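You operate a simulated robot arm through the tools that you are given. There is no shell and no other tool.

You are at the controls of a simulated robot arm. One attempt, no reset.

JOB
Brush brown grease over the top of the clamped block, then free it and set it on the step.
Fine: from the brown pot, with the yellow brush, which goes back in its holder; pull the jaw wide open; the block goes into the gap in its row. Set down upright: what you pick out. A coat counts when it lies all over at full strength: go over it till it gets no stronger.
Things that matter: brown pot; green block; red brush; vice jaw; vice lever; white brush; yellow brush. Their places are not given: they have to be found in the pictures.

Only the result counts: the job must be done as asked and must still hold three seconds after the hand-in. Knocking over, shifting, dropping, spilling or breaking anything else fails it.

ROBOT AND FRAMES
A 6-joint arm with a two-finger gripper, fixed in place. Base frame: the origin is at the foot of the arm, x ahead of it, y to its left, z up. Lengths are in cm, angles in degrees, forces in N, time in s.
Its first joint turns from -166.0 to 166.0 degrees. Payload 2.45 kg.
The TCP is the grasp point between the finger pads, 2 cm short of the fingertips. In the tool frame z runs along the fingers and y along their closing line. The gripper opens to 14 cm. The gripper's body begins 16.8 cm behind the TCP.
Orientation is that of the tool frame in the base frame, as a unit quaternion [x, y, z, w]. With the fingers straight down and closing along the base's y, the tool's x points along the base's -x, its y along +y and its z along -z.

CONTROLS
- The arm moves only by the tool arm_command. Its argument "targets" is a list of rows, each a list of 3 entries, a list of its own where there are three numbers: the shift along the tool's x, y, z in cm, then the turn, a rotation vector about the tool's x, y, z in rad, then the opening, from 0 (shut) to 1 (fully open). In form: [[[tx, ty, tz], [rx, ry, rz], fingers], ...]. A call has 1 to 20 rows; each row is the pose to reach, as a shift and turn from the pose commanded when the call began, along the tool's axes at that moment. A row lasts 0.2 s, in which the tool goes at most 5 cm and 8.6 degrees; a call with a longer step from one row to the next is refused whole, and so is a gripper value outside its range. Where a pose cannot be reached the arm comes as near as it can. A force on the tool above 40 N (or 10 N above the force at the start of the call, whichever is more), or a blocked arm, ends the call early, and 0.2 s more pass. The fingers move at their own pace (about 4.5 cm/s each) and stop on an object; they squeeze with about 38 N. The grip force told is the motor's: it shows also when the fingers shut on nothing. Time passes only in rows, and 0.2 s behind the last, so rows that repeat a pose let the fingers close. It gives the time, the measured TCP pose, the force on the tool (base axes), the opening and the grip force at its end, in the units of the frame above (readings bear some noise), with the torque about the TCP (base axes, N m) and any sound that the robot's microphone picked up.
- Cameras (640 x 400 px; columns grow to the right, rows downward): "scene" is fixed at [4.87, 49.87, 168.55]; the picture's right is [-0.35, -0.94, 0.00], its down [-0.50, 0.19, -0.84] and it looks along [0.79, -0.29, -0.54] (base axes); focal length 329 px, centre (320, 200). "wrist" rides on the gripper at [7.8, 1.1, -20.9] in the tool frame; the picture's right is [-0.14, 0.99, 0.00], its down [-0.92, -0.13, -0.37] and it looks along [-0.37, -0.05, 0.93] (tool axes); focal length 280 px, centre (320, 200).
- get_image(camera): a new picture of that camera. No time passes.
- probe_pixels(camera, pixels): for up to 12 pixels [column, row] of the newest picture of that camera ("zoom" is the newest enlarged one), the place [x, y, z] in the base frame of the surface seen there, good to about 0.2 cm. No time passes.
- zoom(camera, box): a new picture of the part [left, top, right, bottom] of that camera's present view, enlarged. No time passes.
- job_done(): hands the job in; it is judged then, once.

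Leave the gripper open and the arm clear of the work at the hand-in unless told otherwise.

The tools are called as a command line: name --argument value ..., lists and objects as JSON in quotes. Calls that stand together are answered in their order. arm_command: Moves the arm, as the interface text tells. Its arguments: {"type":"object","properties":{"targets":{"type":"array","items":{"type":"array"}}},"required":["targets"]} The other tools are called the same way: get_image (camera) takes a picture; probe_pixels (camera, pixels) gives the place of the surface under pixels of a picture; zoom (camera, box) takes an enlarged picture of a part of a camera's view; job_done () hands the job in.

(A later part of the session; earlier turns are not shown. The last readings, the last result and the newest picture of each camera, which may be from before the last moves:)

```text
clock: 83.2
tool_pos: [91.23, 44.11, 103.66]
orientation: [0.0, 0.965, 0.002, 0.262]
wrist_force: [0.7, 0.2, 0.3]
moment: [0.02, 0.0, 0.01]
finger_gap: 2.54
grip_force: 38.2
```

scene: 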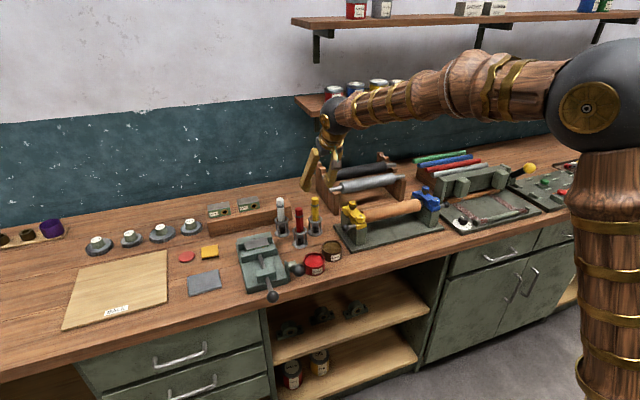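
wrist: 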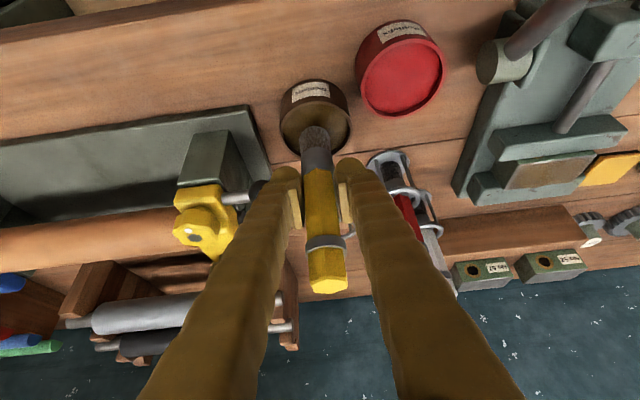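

Next I stroke the short ends along x at y≈43.5 and y≈36.3, with the middle between them.

arm_command --targets '[[[0.04, -0.5, 0.07], [0, 0, 0], 0], [[-0.94, -0.5, 0.64], [0, 0, 0], 0], [[-1.92, -0.5, 1.21], [0, 0, 0], 0], [[-2.9, -0.5, 1.78], [0, 0, 0], 0], [[-2.9, -1.8, 1.78], [0, 0, 0], 0], [[-1.45, -1.8, 0.93], [0, 0, 0], 0], [[0, -1.8, 0.1], [0, 0, 0], 0], [[0, -3.2, 0.1], [0, 0, 0], 0], [[-1.45, -3.2, 0.93], [0, 0, 0], 0], [[-2.9, -3.2, 1.78], [0, 0, 0], 0], [[-2.9, -4.6, 1.78], [0, 0, 0], 0], [[-1.45, -4.6, 0.93], [0, 0, 0], 0], [[0, -4.6, 0.1], [0, 0, 0], 0], [[0, -6.0, 0.1], [0, 0, 0], 0], [[-1.45, -6.0, 0.93], [0, 0, 0], 0], [[-2.9, -6.0, 1.78], [0, 0, 0], 0], [[-2.9, -7.8, 1.78], [0, 0, 0], 0], [[-1.9, -7.8, 1.21], [0, 0, 0], 0], [[-0.9, -7.8, 0.64], [0, 0, 0], 0], [[0.04, -7.8, 0.1], [0, 0, 0], 0]]'

zoom --camera "wrist" --box '[290, 80, 410, 160]'

zoom --camera "scene" --box '[250, 232, 280, 254]'

```text
clock: 87.4
tool_pos: [91.15, 36.12, 103.46]
orientation: [0.0, 0.965, 0.001, 0.261]
wrist_force: [0.6, -0.1, 4.8]
moment: [-0.01, -0.17, 0.0]
finger_gap: 2.53
grip_force: 38.3
```

```text
5.00 times, centred on (350, 120) of wrist
```

zoom: 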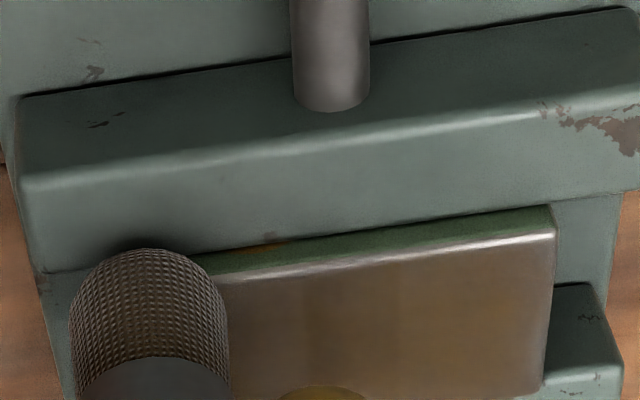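

```text
16.00 times, centred on (265, 243) of scene
```

zoom: 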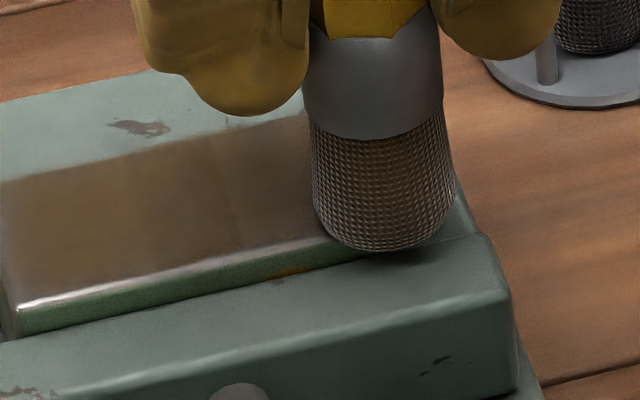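

I lift to the same viewing pose as before (x≈94.2, z≈106.8) to compare the coat with the earlier picture.

arm_command --targets '[[[-0.5, 0, -0.87], [0, 0, 0], 0], [[-2.2, 0.1, -1.5], [0, 0, 0], 0], [[-4.34, 0.2, -1.33], [0, 0, 0], 0], [[-4.34, 0.2, -1.33], [0, 0, 0], 0]]'

zoom --camera "scene" --box '[250, 232, 280, 254]'

zoom --camera "wrist" --box '[290, 80, 410, 160]'

```text
clock: 88.4
tool_pos: [94.33, 36.45, 106.95]
orientation: [0.001, 0.965, 0.001, 0.261]
wrist_force: [-0.1, -0.6, -0.2]
moment: [0.01, 0.01, 0.0]
finger_gap: 2.54
grip_force: 38.5
```

```text
16.00 times, centred on (265, 243) of scene
```

zoom: 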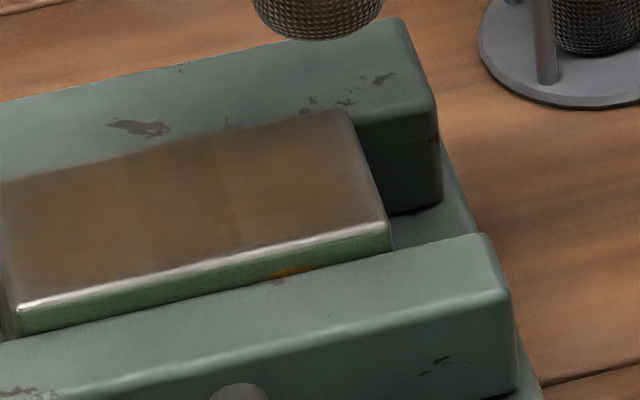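

```text
5.00 times, centred on (350, 120) of wrist
```

zoom: 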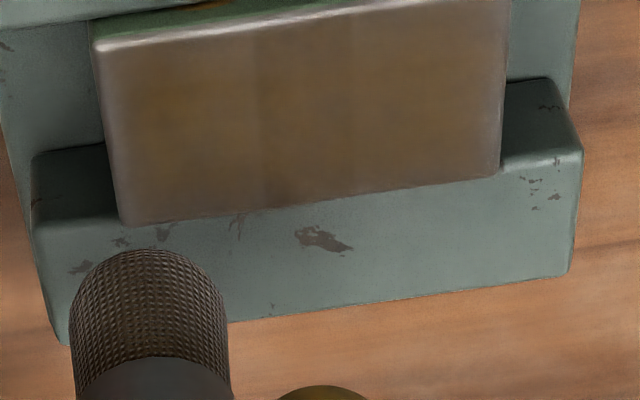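

The coat is slightly stronger and more uniform than before. One more load and pass to make sure it stops changing; back to the pot.

arm_command --targets '[[[-1.0, 0, -1.73], [0, 0, 0], 0], [[0.3, -3.35, -2.48], [0, 0, 0], 0], [[1.6, -6.7, -3.23], [0, 0, 0], 0], [[2.9, -10.05, -3.97], [0, 0, 0], 0], [[4.2, -13.4, -4.72], [0, 0, 0], 0], [[5.5, -16.75, -5.47], [0, 0, 0], 0], [[6.85, -20.2, -6.27], [0, 0, 0], 0], [[6.85, -20.2, -6.27], [0, 0, 0], 0], [[8.15, -20.2, -4.02], [0, 0, 0], 0], [[9.45, -20.2, -1.76], [0, 0, 0], 0], [[10.8, -20.2, 0.55], [0, 0, 0], 0], [[10.9, -20.2, 0.72], [0, 0, 0], 0], [[10.9, -20.2, 0.72], [0, 0, 0], 0]]'

arm_command --targets '[[[0.05, 0, 0.087], [0, 0, 0], 0], [[0.1, 0, 0.17], [0, 0, 0], 0], [[0.14, 0, 0.24], [0, 0, 0], 0], [[0.14, 0, 0.24], [0, 0, 0], 0]]'

```text
clock: 91.2
tool_pos: [85.4, 16.03, 100.72]
orientation: [0.0, 0.965, 0.0, 0.261]
wrist_force: [-0.1, -0.8, -0.2]
moment: [0.0, -0.02, -0.03]
finger_gap: 2.53
grip_force: 38.4
```

```text
clock: 92.2
tool_pos: [85.29, 16.24, 100.55]
orientation: [0.001, 0.965, 0.001, 0.263]
wrist_force: [5.8, -2.4, 26.5]
moment: [-0.14, -0.41, -0.01]
finger_gap: 2.52
grip_force: 38.0
```

26 N in the grease. I return to the block's near corner.

arm_command --targets '[[[-0.5, 0, -0.87], [0, 0, 0], 0], [[-1.7, 0, -2.95], [0, 0, 0], 0], [[-3.0, 0, -5.2], [0, 0, 0], 0], [[-4.3, 0, -7.45], [0, 0, 0], 0], [[-5.16, 3.32, -6.95], [0, 0, 0], 0], [[-6.01, 6.63, -6.45], [0, 0, 0], 0], [[-6.87, 9.95, -5.95], [0, 0, 0], 0], [[-7.73, 13.27, -5.45], [0, 0, 0], 0], [[-8.58, 16.6, -4.95], [0, 0, 0], 0], [[-9.44, 19.9, -4.45], [0, 0, 0], 0], [[-9.44, 19.9, -4.45], [0, 0, 0], 0], [[-8.44, 19.9, -2.72], [0, 0, 0], 0], [[-7.44, 19.9, -0.99], [0, 0, 0], 0], [[-7.14, 19.9, -0.47], [0, 0, 0], 0], [[-6.87, 19.9, 0.0], [0, 0, 0], 0], [[-6.87, 19.9, 0.0], [0, 0, 0], 0]]'

arm_command --targets '[[[0.05, 0, 0.087], [0, 0, 0], 0], [[0.1, 0, 0.17], [0, 0, 0], 0], [[0.15, 0, 0.26], [0, 0, 0], 0], [[0.15, 0, 0.26], [0, 0, 0], 0]]'

```text
clock: 95.6
tool_pos: [91.34, 35.97, 103.91]
orientation: [0.001, 0.965, 0.001, 0.261]
wrist_force: [0.3, -0.7, -1.8]
moment: [-0.01, 0.01, 0.01]
finger_gap: 2.54
grip_force: 38.2
```

```text
clock: 96.6
tool_pos: [91.17, 36.06, 103.59]
orientation: [0.0, 0.965, 0.001, 0.262]
wrist_force: [0.6, -0.3, -0.7]
moment: [0.0, 0.03, -0.02]
finger_gap: 2.52
grip_force: 37.9
```

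arm_command --targets '[[[0.05, 0, 0.087], [0, 0, 0], 0], [[0.09, 0, 0.155], [0, 0, 0], 0], [[0.09, 0, 0.155], [0, 0, 0], 0]]'

```text
clock: 97.4
tool_pos: [91.24, 35.9, 103.58]
orientation: [0.001, 0.965, 0.002, 0.263]
wrist_force: [-4.2, -0.1, 18.2]
moment: [0.11, 0.19, 0.07]
finger_gap: 2.56
grip_force: 37.8
```

18 N; I ease slightly and do the full zigzag plus end strokes again.

arm_command --targets '[[[-0.02, 0, -0.035], [0, 0, 0], 0], [[-0.02, 1.5, -0.035], [0, 0, 0], 0], [[-0.02, 3.0, -0.035], [0, 0, 0], 0], [[-0.02, 4.5, -0.035], [0, 0, 0], 0], [[-0.02, 6.0, -0.035], [0, 0, 0], 0], [[-0.02, 7.8, -0.035], [0, 0, 0], 0], [[-0.797, 7.8, 0.42], [0, 0, 0], 0], [[-0.797, 6.0, 0.42], [0, 0, 0], 0], [[-0.797, 4.5, 0.42], [0, 0, 0], 0], [[-0.797, 3.0, 0.42], [0, 0, 0], 0], [[-0.797, 1.5, 0.42], [0, 0, 0], 0], [[-0.797, 0, 0.42], [0, 0, 0], 0], [[-1.57, 0, 0.873], [0, 0, 0], 0], [[-1.57, 1.5, 0.873], [0, 0, 0], 0], [[-1.57, 3.0, 0.873], [0, 0, 0], 0], [[-1.57, 4.5, 0.873], [0, 0, 0], 0], [[-1.57, 6.0, 0.873], [0, 0, 0], 0], [[-1.57, 7.8, 0.873], [0, 0, 0], 0], [[-2.35, 7.8, 1.327], [0, 0, 0], 0]]'

arm_command --targets '[[[0.02, -1.5, 0.035], [0, 0, 0], 0], [[0.02, -3.0, 0.035], [0, 0, 0], 0], [[0.02, -4.5, 0.035], [0, 0, 0], 0], [[0.02, -6.0, 0.035], [0, 0, 0], 0], [[0.02, -7.8, 0.035], [0, 0, 0], 0], [[-0.5, -7.8, 0.34], [0, 0, 0], 0], [[-0.5, -6.0, 0.34], [0, 0, 0], 0], [[-0.5, -4.5, 0.34], [0, 0, 0], 0], [[-0.5, -3.0, 0.34], [0, 0, 0], 0], [[-0.5, -1.5, 0.34], [0, 0, 0], 0], [[-0.5, 0, 0.34], [0, 0, 0], 0], [[0.5, -0.3, -0.24], [0, 0, 0], 0], [[1.5, -0.3, -0.83], [0, 0, 0], 0], [[2.4, -0.3, -1.35], [0, 0, 0], 0]]'

arm_command --targets '[[[0.02, 0, 0.035], [0, 0, 0], 0], [[0.02, -1.5, 0.035], [0, 0, 0], 0], [[0.02, -3.0, 0.035], [0, 0, 0], 0], [[0.02, -4.5, 0.035], [0, 0, 0], 0], [[0.02, -6.0, 0.035], [0, 0, 0], 0], [[0.02, -7.4, 0.035], [0, 0, 0], 0], [[-0.95, -7.4, 0.6], [0, 0, 0], 0], [[-1.9, -7.4, 1.15], [0, 0, 0], 0], [[-2.8, -7.4, 1.68], [0, 0, 0], 0], [[-2.8, -6.4, 1.68], [0, 0, 0], 0], [[-1.9, -6.4, 1.15], [0, 0, 0], 0], [[-0.95, -6.4, 0.6], [0, 0, 0], 0], [[0.02, -6.4, 0.035], [0, 0, 0], 0]]'

```text
clock: 101.4
tool_pos: [93.89, 43.86, 103.47]
orientation: [0.0, 0.965, 0.001, 0.261]
wrist_force: [-6.1, 1.1, 13.9]
moment: [0.17, 0.39, 0.0]
finger_gap: 2.55
grip_force: 37.9
```

```text
clock: 104.4
tool_pos: [91.15, 43.5, 103.44]
orientation: [0.0, 0.965, 0.001, 0.261]
wrist_force: [0.6, 0.8, 2.4]
moment: [0.05, -0.05, 0.0]
finger_gap: 2.53
grip_force: 38.2
```

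```text
clock: 107.2
tool_pos: [91.18, 37.22, 103.23]
orientation: [0.0, 0.965, 0.001, 0.261]
wrist_force: [3.8, -0.7, 12.1]
moment: [0.08, -0.31, -0.03]
finger_gap: 2.57
grip_force: 38.3
```

I lift to the same viewing pose again to compare.

arm_command --targets '[[[-0.5, 0, -0.87], [0, 0, 0], 0], [[-2.4, -0.3, -1.6], [0, 0, 0], 0], [[-4.53, -0.7, -1.52], [0, 0, 0], 0], [[-4.53, -0.7, -1.52], [0, 0, 0], 0]]'

zoom --camera "scene" --box '[250, 232, 280, 254]'

zoom --camera "wrist" --box '[290, 80, 410, 160]'

```text
clock: 108.2
tool_pos: [94.31, 36.26, 107.05]
orientation: [0.001, 0.966, 0.001, 0.26]
wrist_force: [0.7, -0.2, 0.6]
moment: [-0.02, 0.0, 0.01]
finger_gap: 2.53
grip_force: 38.6
```

```text
16.00 times, centred on (265, 243) of scene
```

zoom: 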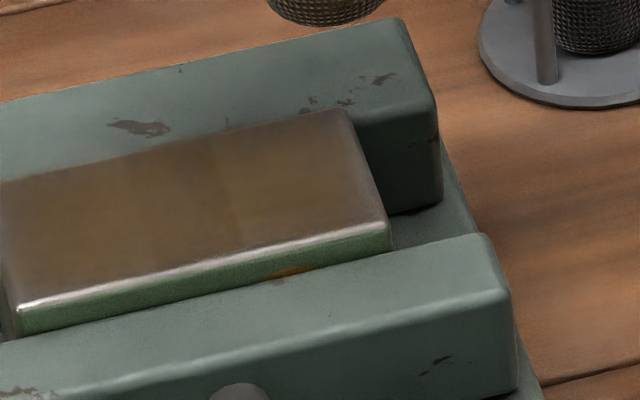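

```text
5.00 times, centred on (350, 120) of wrist
```

zoom: 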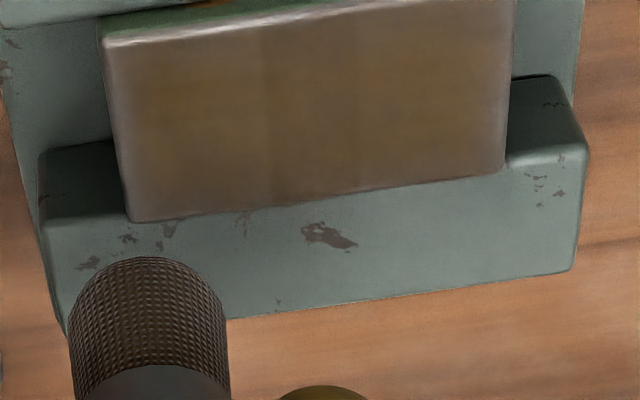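

I zoom even closer on the block top to judge evenness, and on the pot for the colour reference.

zoom --camera "scene" --box '[248, 236, 276, 252]'

zoom --camera "wrist" --box '[300, 75, 400, 130]'

zoom --camera "scene" --box '[320, 238, 346, 258]'

```text
16.00 times, centred on (262, 244) of scene
```

zoom: 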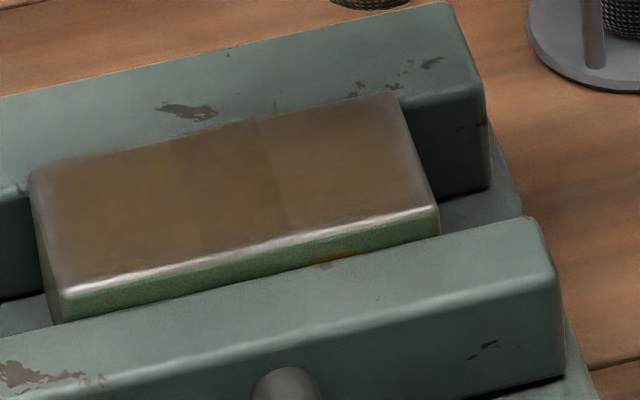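

```text
6.40 times, centred on (350, 102) of wrist
```

zoom: 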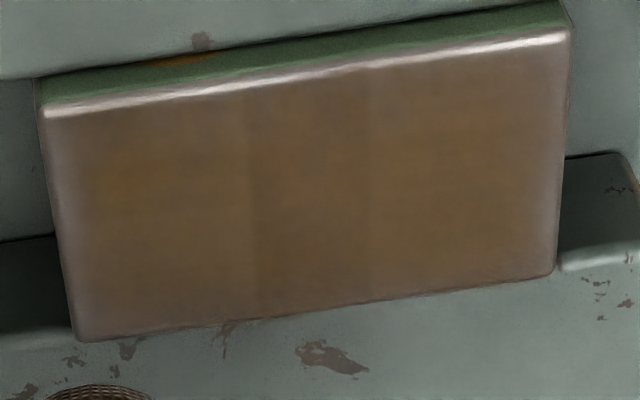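

```text
16.00 times, centred on (333, 248) of scene
```

zoom: 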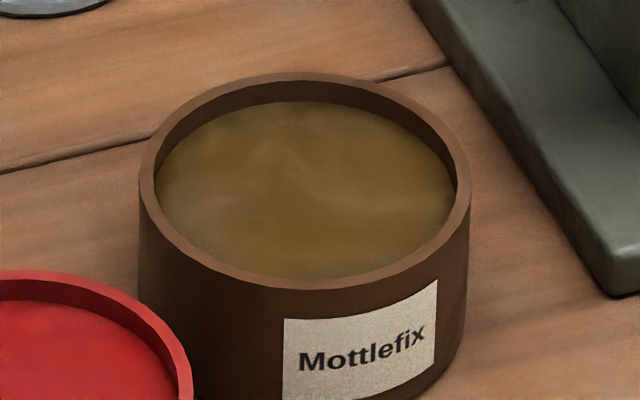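

The coat looks even in the three middle zones, but edges and corners look slightly paler. I take a fourth load and give the perimeter special care.

arm_command --targets '[[[-1.0, 0, -1.73], [0, 0, 0], 0], [[0.3, -3.35, -2.48], [0, 0, 0], 0], [[1.6, -6.7, -3.23], [0, 0, 0], 0], [[2.9, -10.05, -3.97], [0, 0, 0], 0], [[4.2, -13.4, -4.72], [0, 0, 0], 0], [[5.5, -16.75, -5.47], [0, 0, 0], 0], [[6.85, -20.1, -6.27], [0, 0, 0], 0], [[6.85, -20.1, -6.27], [0, 0, 0], 0], [[8.15, -20.1, -4.02], [0, 0, 0], 0], [[9.45, -20.1, -1.76], [0, 0, 0], 0], [[10.8, -20.1, 0.55], [0, 0, 0], 0], [[10.95, -20.1, 0.81], [0, 0, 0], 0], [[10.95, -20.1, 0.81], [0, 0, 0], 0]]'

arm_command --targets '[[[0.05, 0, 0.087], [0, 0, 0], 0], [[0.1, 0, 0.17], [0, 0, 0], 0], [[0.14, 0, 0.24], [0, 0, 0], 0], [[0.14, 0, 0.24], [0, 0, 0], 0]]'

```text
clock: 111.0
tool_pos: [85.15, 16.45, 100.67]
orientation: [0.001, 0.965, 0.0, 0.261]
wrist_force: [0.5, 0.1, 0.0]
moment: [-0.01, -0.01, 0.01]
finger_gap: 2.54
grip_force: 38.0
```

```text
clock: 112.0
tool_pos: [85.25, 16.31, 100.41]
orientation: [0.001, 0.965, 0.0, 0.261]
wrist_force: [-0.5, 0.7, -0.3]
moment: [0.04, 0.0, -0.02]
finger_gap: 2.57
grip_force: 38.1
```

arm_command --targets '[[[0.05, 0, 0.087], [0, 0, 0], 0], [[0.1, 0, 0.17], [0, 0, 0], 0], [[0.13, 0, 0.22], [0, 0, 0], 0], [[0.13, 0, 0.22], [0, 0, 0], 0]]'

```text
clock: 113.0
tool_pos: [85.4, 16.3, 100.24]
orientation: [0.0, 0.965, 0.002, 0.262]
wrist_force: [-6.5, 1.7, 31.0]
moment: [0.07, 0.42, 0.02]
finger_gap: 2.56
grip_force: 37.8
```

arm_command --targets '[[[-0.5, 0, -0.87], [0, 0, 0], 0], [[-1.7, 0, -2.95], [0, 0, 0], 0], [[-3.0, 0, -5.2], [0, 0, 0], 0], [[-4.43, 0, -7.67], [0, 0, 0], 0], [[-5.3, 3.35, -7.17], [0, 0, 0], 0], [[-6.16, 6.7, -6.66], [0, 0, 0], 0], [[-7.02, 10.05, -6.16], [0, 0, 0], 0], [[-7.88, 13.4, -5.66], [0, 0, 0], 0], [[-8.75, 16.75, -5.15], [0, 0, 0], 0], [[-9.61, 20.1, -4.65], [0, 0, 0], 0], [[-9.61, 20.1, -4.65], [0, 0, 0], 0], [[-8.6, 20.1, -2.92], [0, 0, 0], 0], [[-7.6, 20.1, -1.2], [0, 0, 0], 0], [[-7.1, 20.1, -0.35], [0, 0, 0], 0], [[-6.9, 20.1, 0.0], [0, 0, 0], 0], [[-6.9, 20.1, 0.0], [0, 0, 0], 0]]'

arm_command --targets '[[[0.05, 0, 0.087], [0, 0, 0], 0], [[0.1, 0, 0.17], [0, 0, 0], 0], [[0.13, 0, 0.22], [0, 0, 0], 0], [[0.13, 0, 0.22], [0, 0, 0], 0]]'

```text
clock: 116.4
tool_pos: [91.21, 36.4, 103.77]
orientation: [0.001, 0.965, 0.001, 0.262]
wrist_force: [0.7, 0.9, -0.1]
moment: [0.03, 0.01, 0.02]
finger_gap: 2.54
grip_force: 38.5
```

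```text
clock: 117.4
tool_pos: [91.15, 36.36, 103.56]
orientation: [0.0, 0.965, 0.001, 0.261]
wrist_force: [-0.2, -0.3, -0.4]
moment: [-0.03, -0.04, 0.0]
finger_gap: 2.55
grip_force: 37.7
```

arm_command --targets '[[[0.05, 0, 0.087], [0, 0, 0], 0], [[0.1, 0, 0.17], [0, 0, 0], 0], [[0.15, 0, 0.26], [0, 0, 0], 0], [[0.15, 0, 0.26], [0, 0, 0], 0]]'

```text
clock: 118.4
tool_pos: [91.31, 36.36, 103.3]
orientation: [0.0, 0.965, 0.001, 0.262]
wrist_force: [-7.4, -1.3, 31.5]
moment: [0.0, 0.27, 0.03]
finger_gap: 2.55
grip_force: 38.1
```

31 N; I ease 0.1 cm and run around the perimeter.

arm_command --targets '[[[-0.05, 0, -0.087], [0, 0, 0], 0], [[-0.8, 0, 0.35], [0, 0, 0], 0], [[-1.56, 0, 0.79], [0, 0, 0], 0], [[-2.3, 0, 1.23], [0, 0, 0], 0], [[-3.07, 0, 1.67], [0, 0, 0], 0], [[-3.07, 1.5, 1.67], [0, 0, 0], 0], [[-3.07, 3, 1.67], [0, 0, 0], 0], [[-3.07, 4.5, 1.67], [0, 0, 0], 0], [[-3.07, 6, 1.67], [0, 0, 0], 0], [[-3.07, 7.3, 1.67], [0, 0, 0], 0], [[-2.3, 7.3, 1.23], [0, 0, 0], 0], [[-1.56, 7.3, 0.79], [0, 0, 0], 0], [[-0.8, 7.3, 0.35], [0, 0, 0], 0], [[-0.05, 7.3, -0.087], [0, 0, 0], 0], [[-0.05, 6, -0.087], [0, 0, 0], 0], [[-0.05, 4.5, -0.087], [0, 0, 0], 0], [[-0.05, 3, -0.087], [0, 0, 0], 0], [[-0.05, 1.5, -0.087], [0, 0, 0], 0], [[-0.05, 0, -0.087], [0, 0, 0], 0]]'

arm_command --targets '[[[0.02, 0, 0.035], [0, 0, 0], 0], [[-0.73, 0.3, 0.47], [0, 0, 0], 0], [[-1.48, 0.3, 0.91], [0, 0, 0], 0], [[-2.3, 0.3, 1.38], [0, 0, 0], 0], [[-2.6, 0.3, 1.56], [0, 0, 0], 0], [[-2.6, 1.5, 1.56], [0, 0, 0], 0], [[-2.6, 3, 1.56], [0, 0, 0], 0], [[-2.6, 4.5, 1.56], [0, 0, 0], 0], [[-2.6, 6, 1.56], [0, 0, 0], 0], [[-2.6, 7.0, 1.56], [0, 0, 0], 0], [[-1.7, 7.0, 1.04], [0, 0, 0], 0], [[-1.7, 5.5, 1.04], [0, 0, 0], 0], [[-1.7, 4, 1.04], [0, 0, 0], 0], [[-1.7, 2.5, 1.04], [0, 0, 0], 0], [[-1.7, 0.3, 1.04], [0, 0, 0], 0], [[-0.8, 0.3, 0.51], [0, 0, 0], 0], [[-0.8, 2, 0.51], [0, 0, 0], 0], [[-0.8, 3.7, 0.51], [0, 0, 0], 0], [[-0.8, 5.4, 0.51], [0, 0, 0], 0], [[-0.8, 7.1, 0.51], [0, 0, 0], 0]]'

```text
clock: 122.4
tool_pos: [91.33, 36.22, 103.36]
orientation: [0.001, 0.965, 0.002, 0.262]
wrist_force: [0.1, 1.8, 10.7]
moment: [0.16, -0.11, 0.03]
finger_gap: 2.53
grip_force: 38.0
```

```text
clock: 126.6
tool_pos: [92.11, 43.34, 103.24]
orientation: [0.001, 0.965, 0.001, 0.261]
wrist_force: [-0.2, -4.6, 10.5]
moment: [-0.25, -0.17, -0.01]
finger_gap: 2.57
grip_force: 38.0
```

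I lift to the same viewing pose to compare again.

arm_command --targets '[[[-0.5, 0, -0.87], [0, 0, 0], 0], [[-1.7, -2.5, -2.0], [0, 0, 0], 0], [[-2.8, -5, -2.06], [0, 0, 0], 0], [[-3.79, -6.9, -2.13], [0, 0, 0], 0], [[-3.79, -6.9, -2.13], [0, 0, 0], 0]]'

zoom --camera "scene" --box '[248, 236, 276, 252]'

zoom --camera "wrist" --box '[300, 75, 400, 130]'

```text
clock: 127.8
tool_pos: [94.45, 36.67, 107.03]
orientation: [0.0, 0.965, 0.001, 0.261]
wrist_force: [-0.5, -0.3, -0.1]
moment: [0.01, 0.01, 0.02]
finger_gap: 2.53
grip_force: 37.9
```

```text
16.00 times, centred on (262, 244) of scene
```

zoom: 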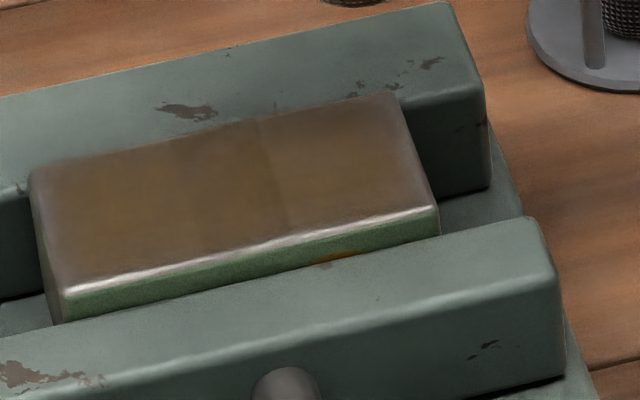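

```text
6.40 times, centred on (350, 102) of wrist
```

zoom: 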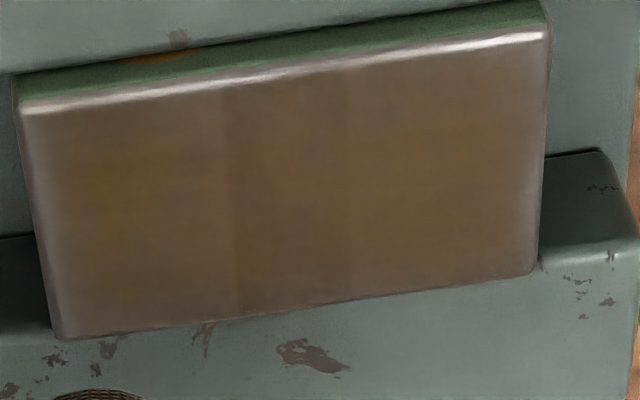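

The coat no longer changes visibly compared with the previous picture, so it is at full strength. Now the brush goes back: I raise to z≈114 (tip above the other brush tops) and move over the yellow holder at (99.8,16.6).

arm_command --targets '[[[-1.2, 0, -2.0], [0, 0, 0], 0], [[-2.4, 0, -4.0], [0, 0, 0], 0], [[-3.53, 0, -6.05], [0, 0, 0], 0], [[-4.3, -3.35, -5.6], [0, 0, 0], 0], [[-5.08, -6.7, -5.15], [0, 0, 0], 0], [[-5.86, -10.05, -4.69], [0, 0, 0], 0], [[-6.64, -13.4, -4.24], [0, 0, 0], 0], [[-7.41, -16.75, -3.78], [0, 0, 0], 0], [[-8.19, -20, -3.33], [0, 0, 0], 0], [[-8.19, -20, -3.33], [0, 0, 0], 0], [[-8.19, -20, -3.33], [0, 0, 0], 0]]'

zoom --camera "scene" --box '[285, 160, 345, 240]'

get_image --camera "wrist"

```text
clock: 130.2
tool_pos: [99.88, 16.42, 114.12]
orientation: [0.001, 0.965, 0.001, 0.261]
wrist_force: [-0.2, 0.3, -0.7]
moment: [-0.01, 0.0, -0.02]
finger_gap: 2.53
grip_force: 37.7
```

```text
5.00 times, centred on (315, 200) of scene
```

zoom: 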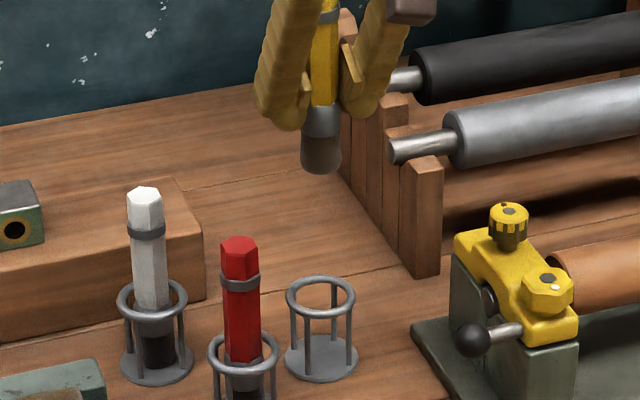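

```text
taken
```

wrist: 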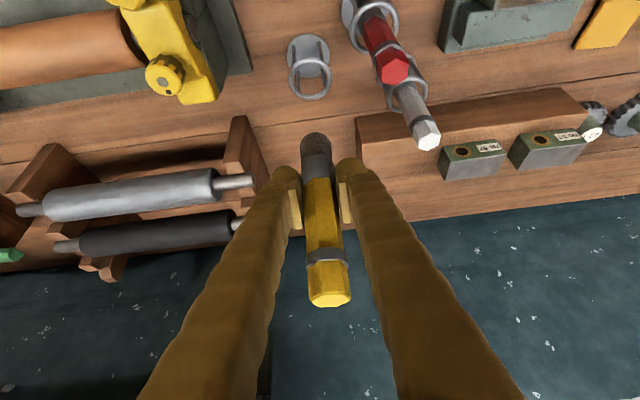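

Now I probe the brush's axis (ferrule, bristle sides) and the holder ring's edges.

zoom --camera "scene" --box '[300, 160, 330, 200]'

probe_pixels --camera "zoom" --pixels '[[320, 50], [330, 120], [325, 170], [320, 230], [318, 262], [318, 268], [285, 240], [352, 240], [288, 190], [358, 190], [340, 20]]'

zoom --camera "scene" --box '[300, 205, 330, 240]'

```text
10.00 times, centred on (315, 180) of scene
```

zoom: 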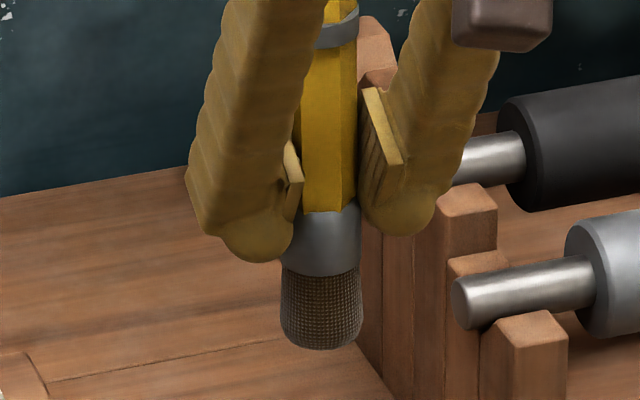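

```text
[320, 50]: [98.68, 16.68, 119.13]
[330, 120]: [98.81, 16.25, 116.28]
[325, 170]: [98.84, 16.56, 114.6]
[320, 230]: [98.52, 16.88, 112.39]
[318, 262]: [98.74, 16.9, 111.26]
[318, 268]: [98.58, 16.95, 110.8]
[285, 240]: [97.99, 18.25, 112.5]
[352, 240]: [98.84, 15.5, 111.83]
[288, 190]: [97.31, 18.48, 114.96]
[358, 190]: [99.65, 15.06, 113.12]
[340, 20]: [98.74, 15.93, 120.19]
```

```text
11.43 times, centred on (315, 222) of scene
```

zoom: 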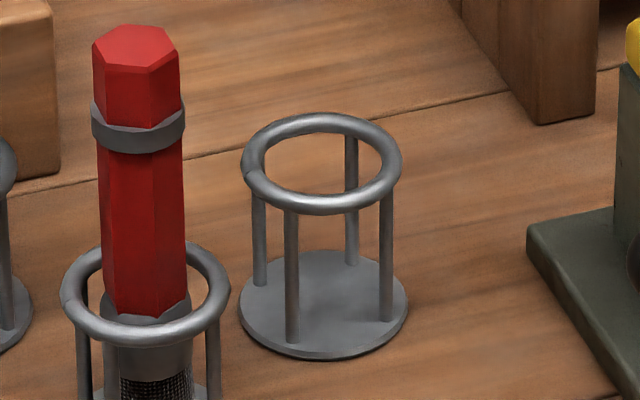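

probe_pixels --camera "zoom" --pixels '[[249, 165], [394, 165], [316, 203], [325, 122], [270, 192], [372, 190], [272, 135], [378, 137], [322, 290], [322, 345], [245, 300], [402, 300]]'

```text
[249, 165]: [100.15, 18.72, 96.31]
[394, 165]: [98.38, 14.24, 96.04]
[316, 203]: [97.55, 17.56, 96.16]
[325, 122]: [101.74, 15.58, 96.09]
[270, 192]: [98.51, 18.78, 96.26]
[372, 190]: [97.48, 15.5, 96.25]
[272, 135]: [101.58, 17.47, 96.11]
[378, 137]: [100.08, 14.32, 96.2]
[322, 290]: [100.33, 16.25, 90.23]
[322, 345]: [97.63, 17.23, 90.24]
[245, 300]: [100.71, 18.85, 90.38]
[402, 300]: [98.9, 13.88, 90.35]
```

Brush axis (99.84,16.5) is over the ring centre (≈99.65,16.5). I lower until the tip is just above the ring and check alignment.

arm_command --targets '[[[1.7, 0.03, 2.85], [0, 0, 0], 0], [[3.4, 0.06, 5.7], [0, 0, 0], 0], [[4.6, 0.08, 7.68], [0, 0, 0], 0], [[5.13, 0.08, 8.59], [0, 0, 0], 0], [[5.13, 0.08, 8.59], [0, 0, 0], 0]]'

zoom --camera "scene" --box '[295, 190, 335, 240]'

zoom --camera "wrist" --box '[250, 60, 390, 200]'

```text
clock: 131.4
tool_pos: [99.57, 16.81, 103.94]
orientation: [0.001, 0.965, 0.001, 0.261]
wrist_force: [-0.8, -0.1, -0.7]
moment: [0.03, 0.0, 0.02]
finger_gap: 2.56
grip_force: 37.9
```

```text
8.00 times, centred on (315, 215) of scene
```

zoom: 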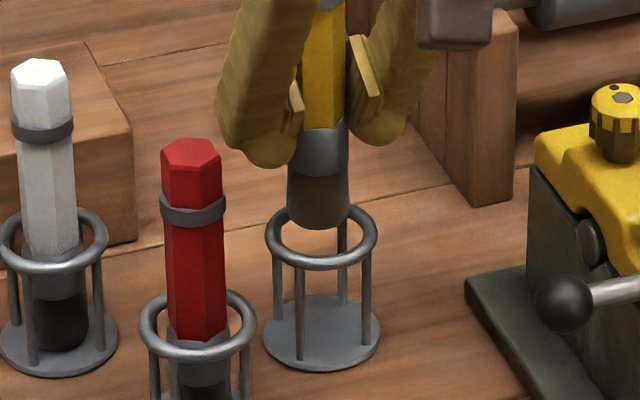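

```text
2.86 times, centred on (320, 130) of wrist
```

zoom: 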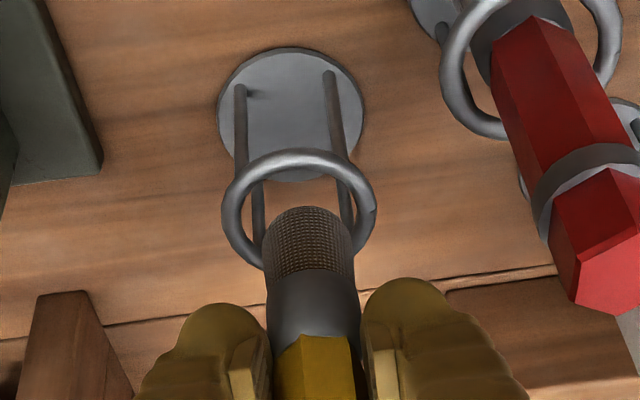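

I probe bristles and ring at this pose to check the alignment numerically.

probe_pixels --camera "zoom" --pixels '[[309, 225], [309, 260], [300, 250], [320, 250], [298, 158], [232, 215], [370, 205], [232, 190], [372, 190], [255, 260], [362, 250]]'

probe_pixels --camera "scene" --pixels '[[315, 217.5], [315, 216], [315, 214], [315, 212], [315, 209], [311.8, 212], [318.4, 212]]'

```text
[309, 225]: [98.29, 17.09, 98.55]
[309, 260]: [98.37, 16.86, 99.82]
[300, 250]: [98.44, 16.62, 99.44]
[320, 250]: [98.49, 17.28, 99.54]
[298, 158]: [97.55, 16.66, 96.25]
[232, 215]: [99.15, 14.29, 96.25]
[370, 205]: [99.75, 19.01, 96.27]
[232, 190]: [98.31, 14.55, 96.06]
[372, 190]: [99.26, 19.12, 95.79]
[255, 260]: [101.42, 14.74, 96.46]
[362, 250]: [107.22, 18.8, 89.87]
```

```text
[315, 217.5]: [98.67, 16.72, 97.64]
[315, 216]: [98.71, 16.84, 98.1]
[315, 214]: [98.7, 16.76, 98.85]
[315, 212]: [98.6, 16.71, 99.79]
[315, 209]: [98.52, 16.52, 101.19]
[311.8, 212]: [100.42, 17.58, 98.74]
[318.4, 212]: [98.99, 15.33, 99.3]
```

Estimates agree within about 0.2 cm: brush ≈(99.7,16.6), ring ≈(99.7,16.55), with 0.7 cm play. I lower it into the holder until the fingertips are just above the ring.

arm_command --targets '[[[0.4, -0.05, 0.69], [0, 0, 0], 0], [[0.8, -0.05, 1.37], [0, 0, 0], 0], [[1.2, -0.05, 2.06], [0, 0, 0], 0], [[1.6, -0.05, 2.74], [0, 0, 0], 0], [[2.0, -0.05, 3.43], [0, 0, 0], 0], [[2.36, -0.05, 4.05], [0, 0, 0], 0], [[2.36, -0.05, 4.05], [0, 0, 0], 0]]'

zoom --camera "scene" --box '[295, 190, 335, 240]'

zoom --camera "wrist" --box '[250, 80, 390, 260]'

```text
clock: 133.0
tool_pos: [99.58, 16.64, 99.29]
orientation: [0.001, 0.965, 0.0, 0.261]
wrist_force: [-1.1, -0.4, -0.8]
moment: [0.04, 0.0, 0.0]
finger_gap: 2.56
grip_force: 37.8
```

```text
8.00 times, centred on (315, 215) of scene
```

zoom: 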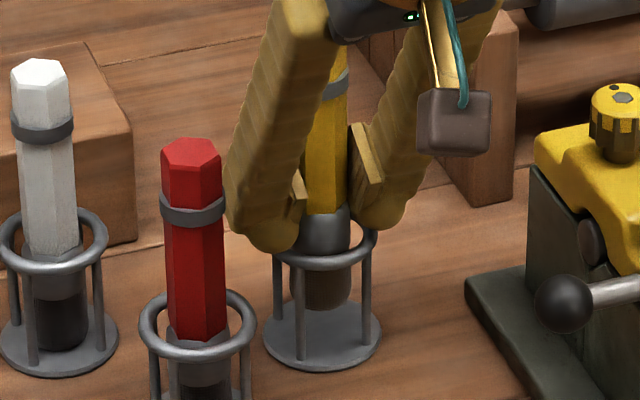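

```text
2.22 times, centred on (320, 170) of wrist
```

zoom: 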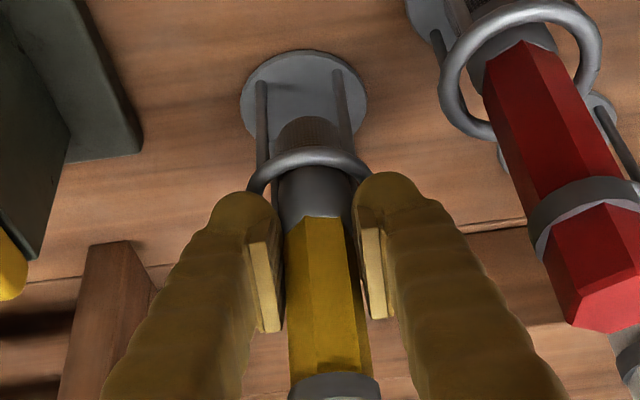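

The brush is centred with its tip about 1.6 cm above the plate, fingers just above the ring. I loosen the grip very slowly so it slides down.

arm_command --targets '[[[0, 0, 0], [0, 0, 0], 0.1], [[0, 0, 0], [0, 0, 0], 0.15], [[0, 0, 0], [0, 0, 0], 0.17], [[0, 0, 0], [0, 0, 0], 0.175], [[0, 0, 0], [0, 0, 0], 0.178]]'

```text
clock: 134.2
tool_pos: [99.67, 16.74, 99.22]
orientation: [0.001, 0.965, 0.001, 0.262]
wrist_force: [1.2, -0.3, -0.8]
moment: [-0.01, 0.0, 0.01]
finger_gap: 2.63
grip_force: 0.6
```

Grip force is 0.6 N now. I check whether the brush slid down.

zoom --camera "scene" --box '[295, 190, 335, 240]'

zoom --camera "wrist" --box '[250, 80, 390, 260]'

```text
8.00 times, centred on (315, 215) of scene
```

zoom: 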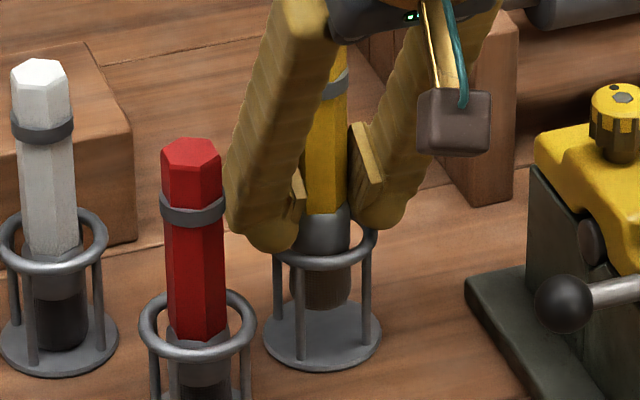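

```text
2.22 times, centred on (320, 170) of wrist
```

zoom: 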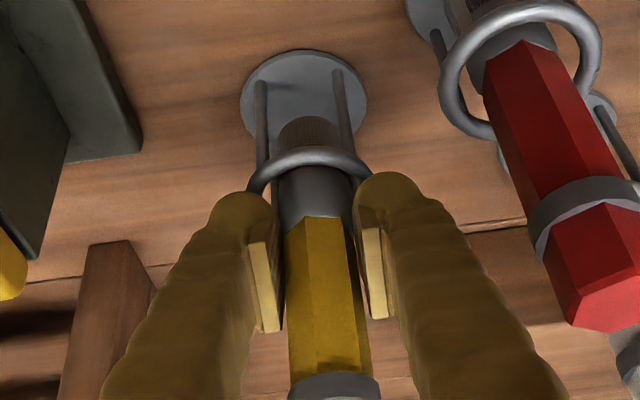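

Still held lightly. I loosen further in tiny steps.

arm_command --targets '[[[0, 0, 0], [0, 0, 0], 0.18], [[0, 0, 0], [0, 0, 0], 0.182], [[0, 0, 0], [0, 0, 0], 0.184], [[0, 0, 0], [0, 0, 0], 0.186]]'

zoom --camera "scene" --box '[295, 190, 335, 240]'

zoom --camera "wrist" --box '[250, 80, 390, 260]'

```text
clock: 135.2
tool_pos: [99.63, 16.63, 99.26]
orientation: [0.0, 0.965, 0.001, 0.261]
wrist_force: [0.7, -0.8, 0.3]
moment: [0.0, -0.01, 0.0]
finger_gap: 2.68
grip_force: 0.8
```

```text
8.00 times, centred on (315, 215) of scene
```

zoom: 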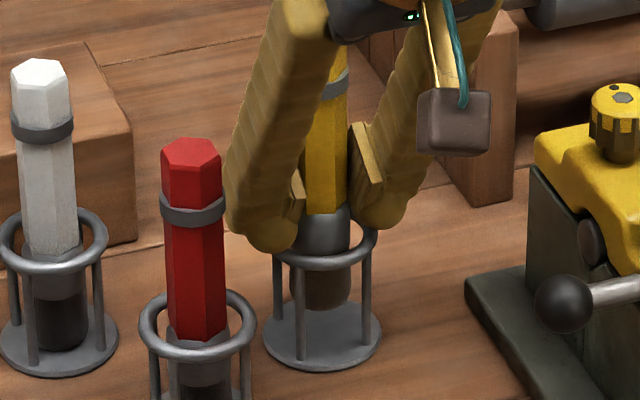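

```text
2.22 times, centred on (320, 170) of wrist
```

zoom: 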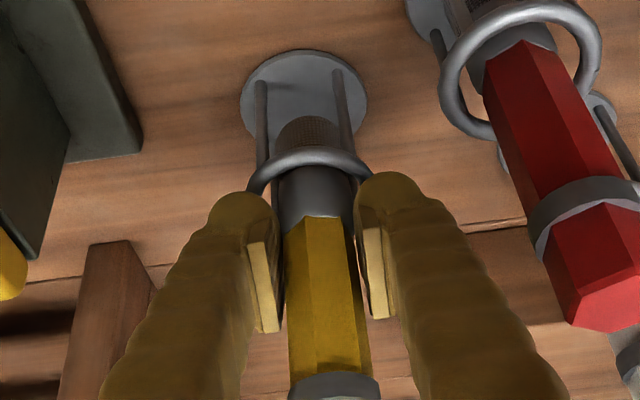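

The brush hasn't slipped yet. I keep opening slowly.

arm_command --targets '[[[0, 0, 0], [0, 0, 0], 0.188], [[0, 0, 0], [0, 0, 0], 0.19], [[0, 0, 0], [0, 0, 0], 0.193], [[0, 0, 0], [0, 0, 0], 0.196]]'

zoom --camera "scene" --box '[295, 190, 335, 240]'

zoom --camera "wrist" --box '[250, 80, 390, 260]'

```text
clock: 136.2
tool_pos: [99.56, 16.67, 99.31]
orientation: [0.001, 0.965, 0.0, 0.262]
wrist_force: [0.1, 0.5, 0.4]
moment: [0.02, -0.01, -0.02]
finger_gap: 2.75
grip_force: 0.1
```

```text
8.00 times, centred on (315, 215) of scene
```

zoom: 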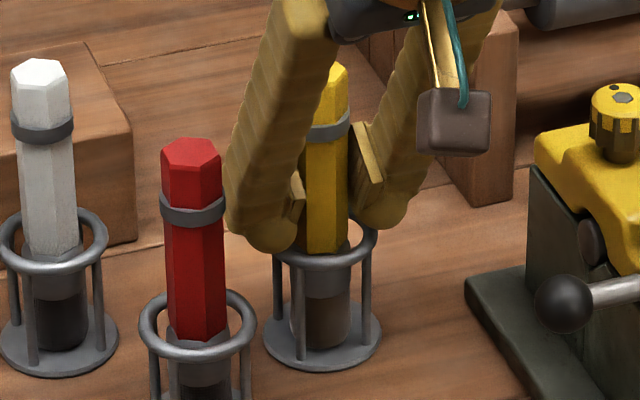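

```text
2.22 times, centred on (320, 170) of wrist
```

zoom: 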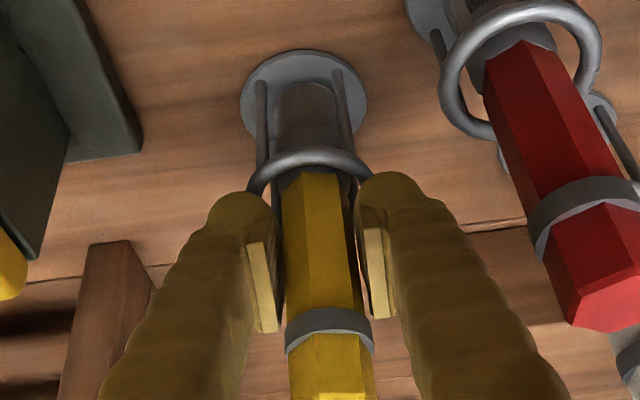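

The brush has settled upright in its holder. I open to 5.6 cm and withdraw straight up.

arm_command --targets '[[[0, 0, 0], [0, 0, 0], 0.25], [[0, 0, 0], [0, 0, 0], 0.32], [[0, 0, 0], [0, 0, 0], 0.4], [[-0.4, 0, -0.7], [0, 0, 0], 0.4], [[-1.2, 0, -2.06], [0, 0, 0], 0.4], [[-2.4, 0, -4.1], [0, 0, 0], 0.4], [[-3.8, 0, -6.5], [0, 0, 0], 0.4], [[-5.2, 0, -8.9], [0, 0, 0], 0.4], [[-6.55, 0, -11.23], [0, 0, 0], 0.4], [[-6.55, 0, -11.23], [0, 0, 0], 0.4]]'

zoom --camera "scene" --box '[250, 180, 350, 270]'

get_image --camera "wrist"

```text
clock: 138.4
tool_pos: [99.72, 16.67, 112.32]
orientation: [0.001, 0.965, 0.0, 0.261]
wrist_force: [-0.1, -1.0, -0.9]
moment: [-0.02, 0.01, -0.02]
finger_gap: 5.61
grip_force: 0.1
```

```text
4.44 times, centred on (300, 225) of scene
```

zoom: 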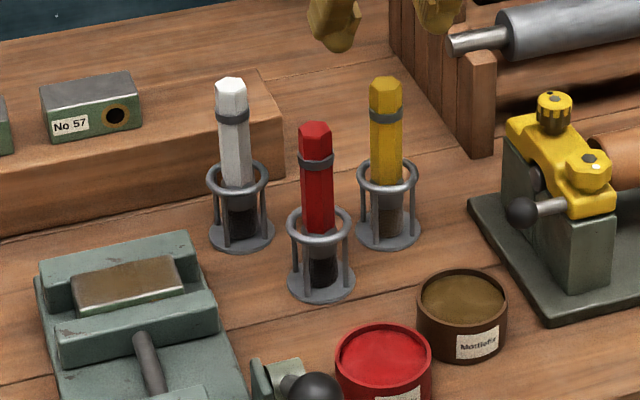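

```text
taken
```

wrist: 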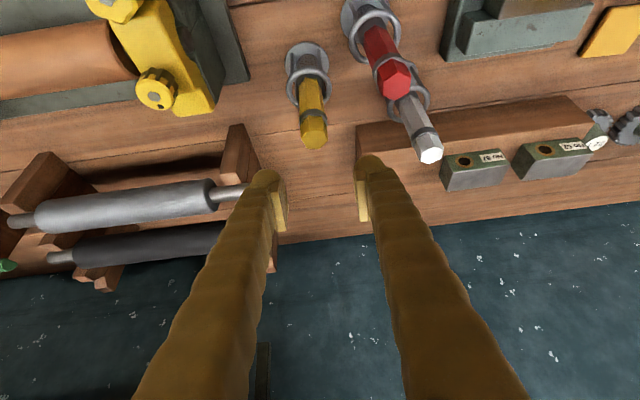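

The yellow brush is back. Next the lever: I zoom in on it at about (292,268).

zoom --camera "scene" --box '[278, 248, 318, 288]'

zoom --camera "scene" --box '[235, 225, 310, 310]'

```text
10.00 times, centred on (298, 268) of scene
```

zoom: 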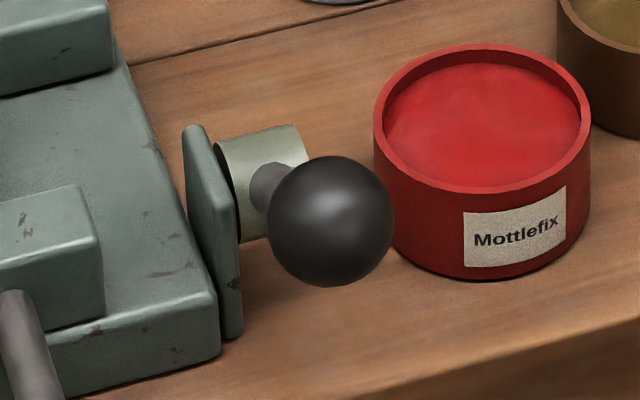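

```text
4.71 times, centred on (272, 268) of scene
```

zoom: 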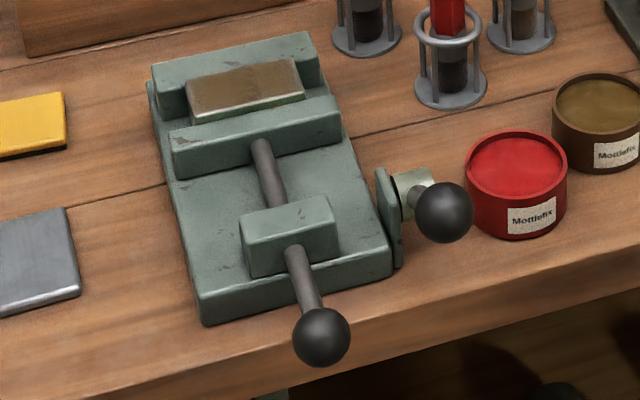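

The hub is a drum with its axis along y, the lever rising toward the robot with its ball near (73,31.1,100). I move above the ball with the tool straight down and fingers open 7 cm.

arm_command --targets '[[[2.71, 1.8, -1.97], [0, 0.066, 0], 0.45], [[5.43, 3.6, -3.95], [0, 0.132, 0], 0.5], [[8.14, 5.4, -5.92], [0, 0.198, 0], 0.5], [[10.85, 7.2, -7.9], [0, 0.264, 0], 0.5], [[13.56, 9.0, -9.87], [0, 0.33, 0], 0.5], [[16.28, 10.8, -11.84], [0, 0.396, 0], 0.5], [[18.99, 12.6, -13.82], [0, 0.462, 0], 0.5], [[21.7, 14.4, -15.79], [0, 0.528, 0], 0.5], [[21.7, 14.4, -15.79], [0, 0.528, 0], 0.5]]'

get_image --camera "wrist"

zoom --camera "scene" --box '[230, 180, 350, 310]'

```text
clock: 140.4
tool_pos: [73.19, 30.95, 114.95]
orientation: [0.0, 1.0, 0.002, -0.001]
wrist_force: [-0.7, 0.3, -0.6]
moment: [-0.01, -0.01, 0.0]
finger_gap: 6.98
grip_force: 0.0
```

```text
taken
```

wrist: 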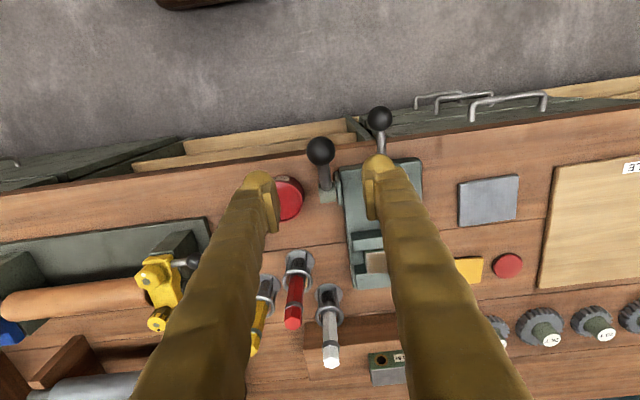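

```text
3.08 times, centred on (290, 245) of scene
```

zoom: 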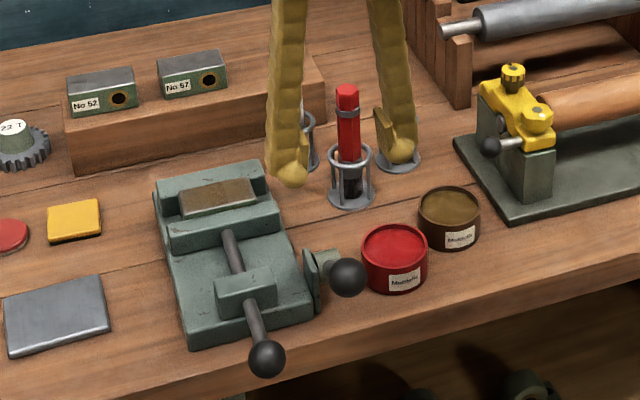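

I zoom the wrist view on the lever to measure its ball and rod.

zoom --camera "wrist" --box '[280, 90, 430, 220]'

probe_pixels --camera "wrist" --pixels '[[320, 150], [310, 150], [331, 150], [320, 140], [320, 161], [325, 175], [326, 185], [328, 197], [333, 197], [380, 120], [381, 140], [380, 108]]'

```text
3.08 times, centred on (355, 155) of wrist
```

zoom: 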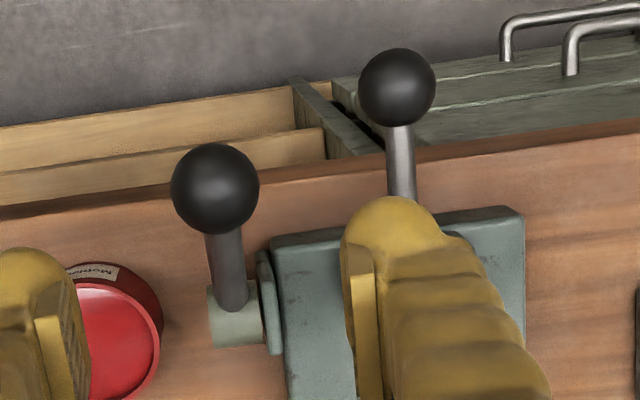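

```text
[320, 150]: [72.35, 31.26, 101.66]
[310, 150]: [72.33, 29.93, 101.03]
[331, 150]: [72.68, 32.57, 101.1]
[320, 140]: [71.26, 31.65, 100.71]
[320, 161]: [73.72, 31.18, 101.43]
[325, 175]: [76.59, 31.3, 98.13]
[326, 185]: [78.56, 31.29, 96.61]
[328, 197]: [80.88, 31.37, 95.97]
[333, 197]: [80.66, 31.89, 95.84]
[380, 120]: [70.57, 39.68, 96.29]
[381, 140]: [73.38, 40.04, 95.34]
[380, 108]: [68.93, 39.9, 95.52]
```

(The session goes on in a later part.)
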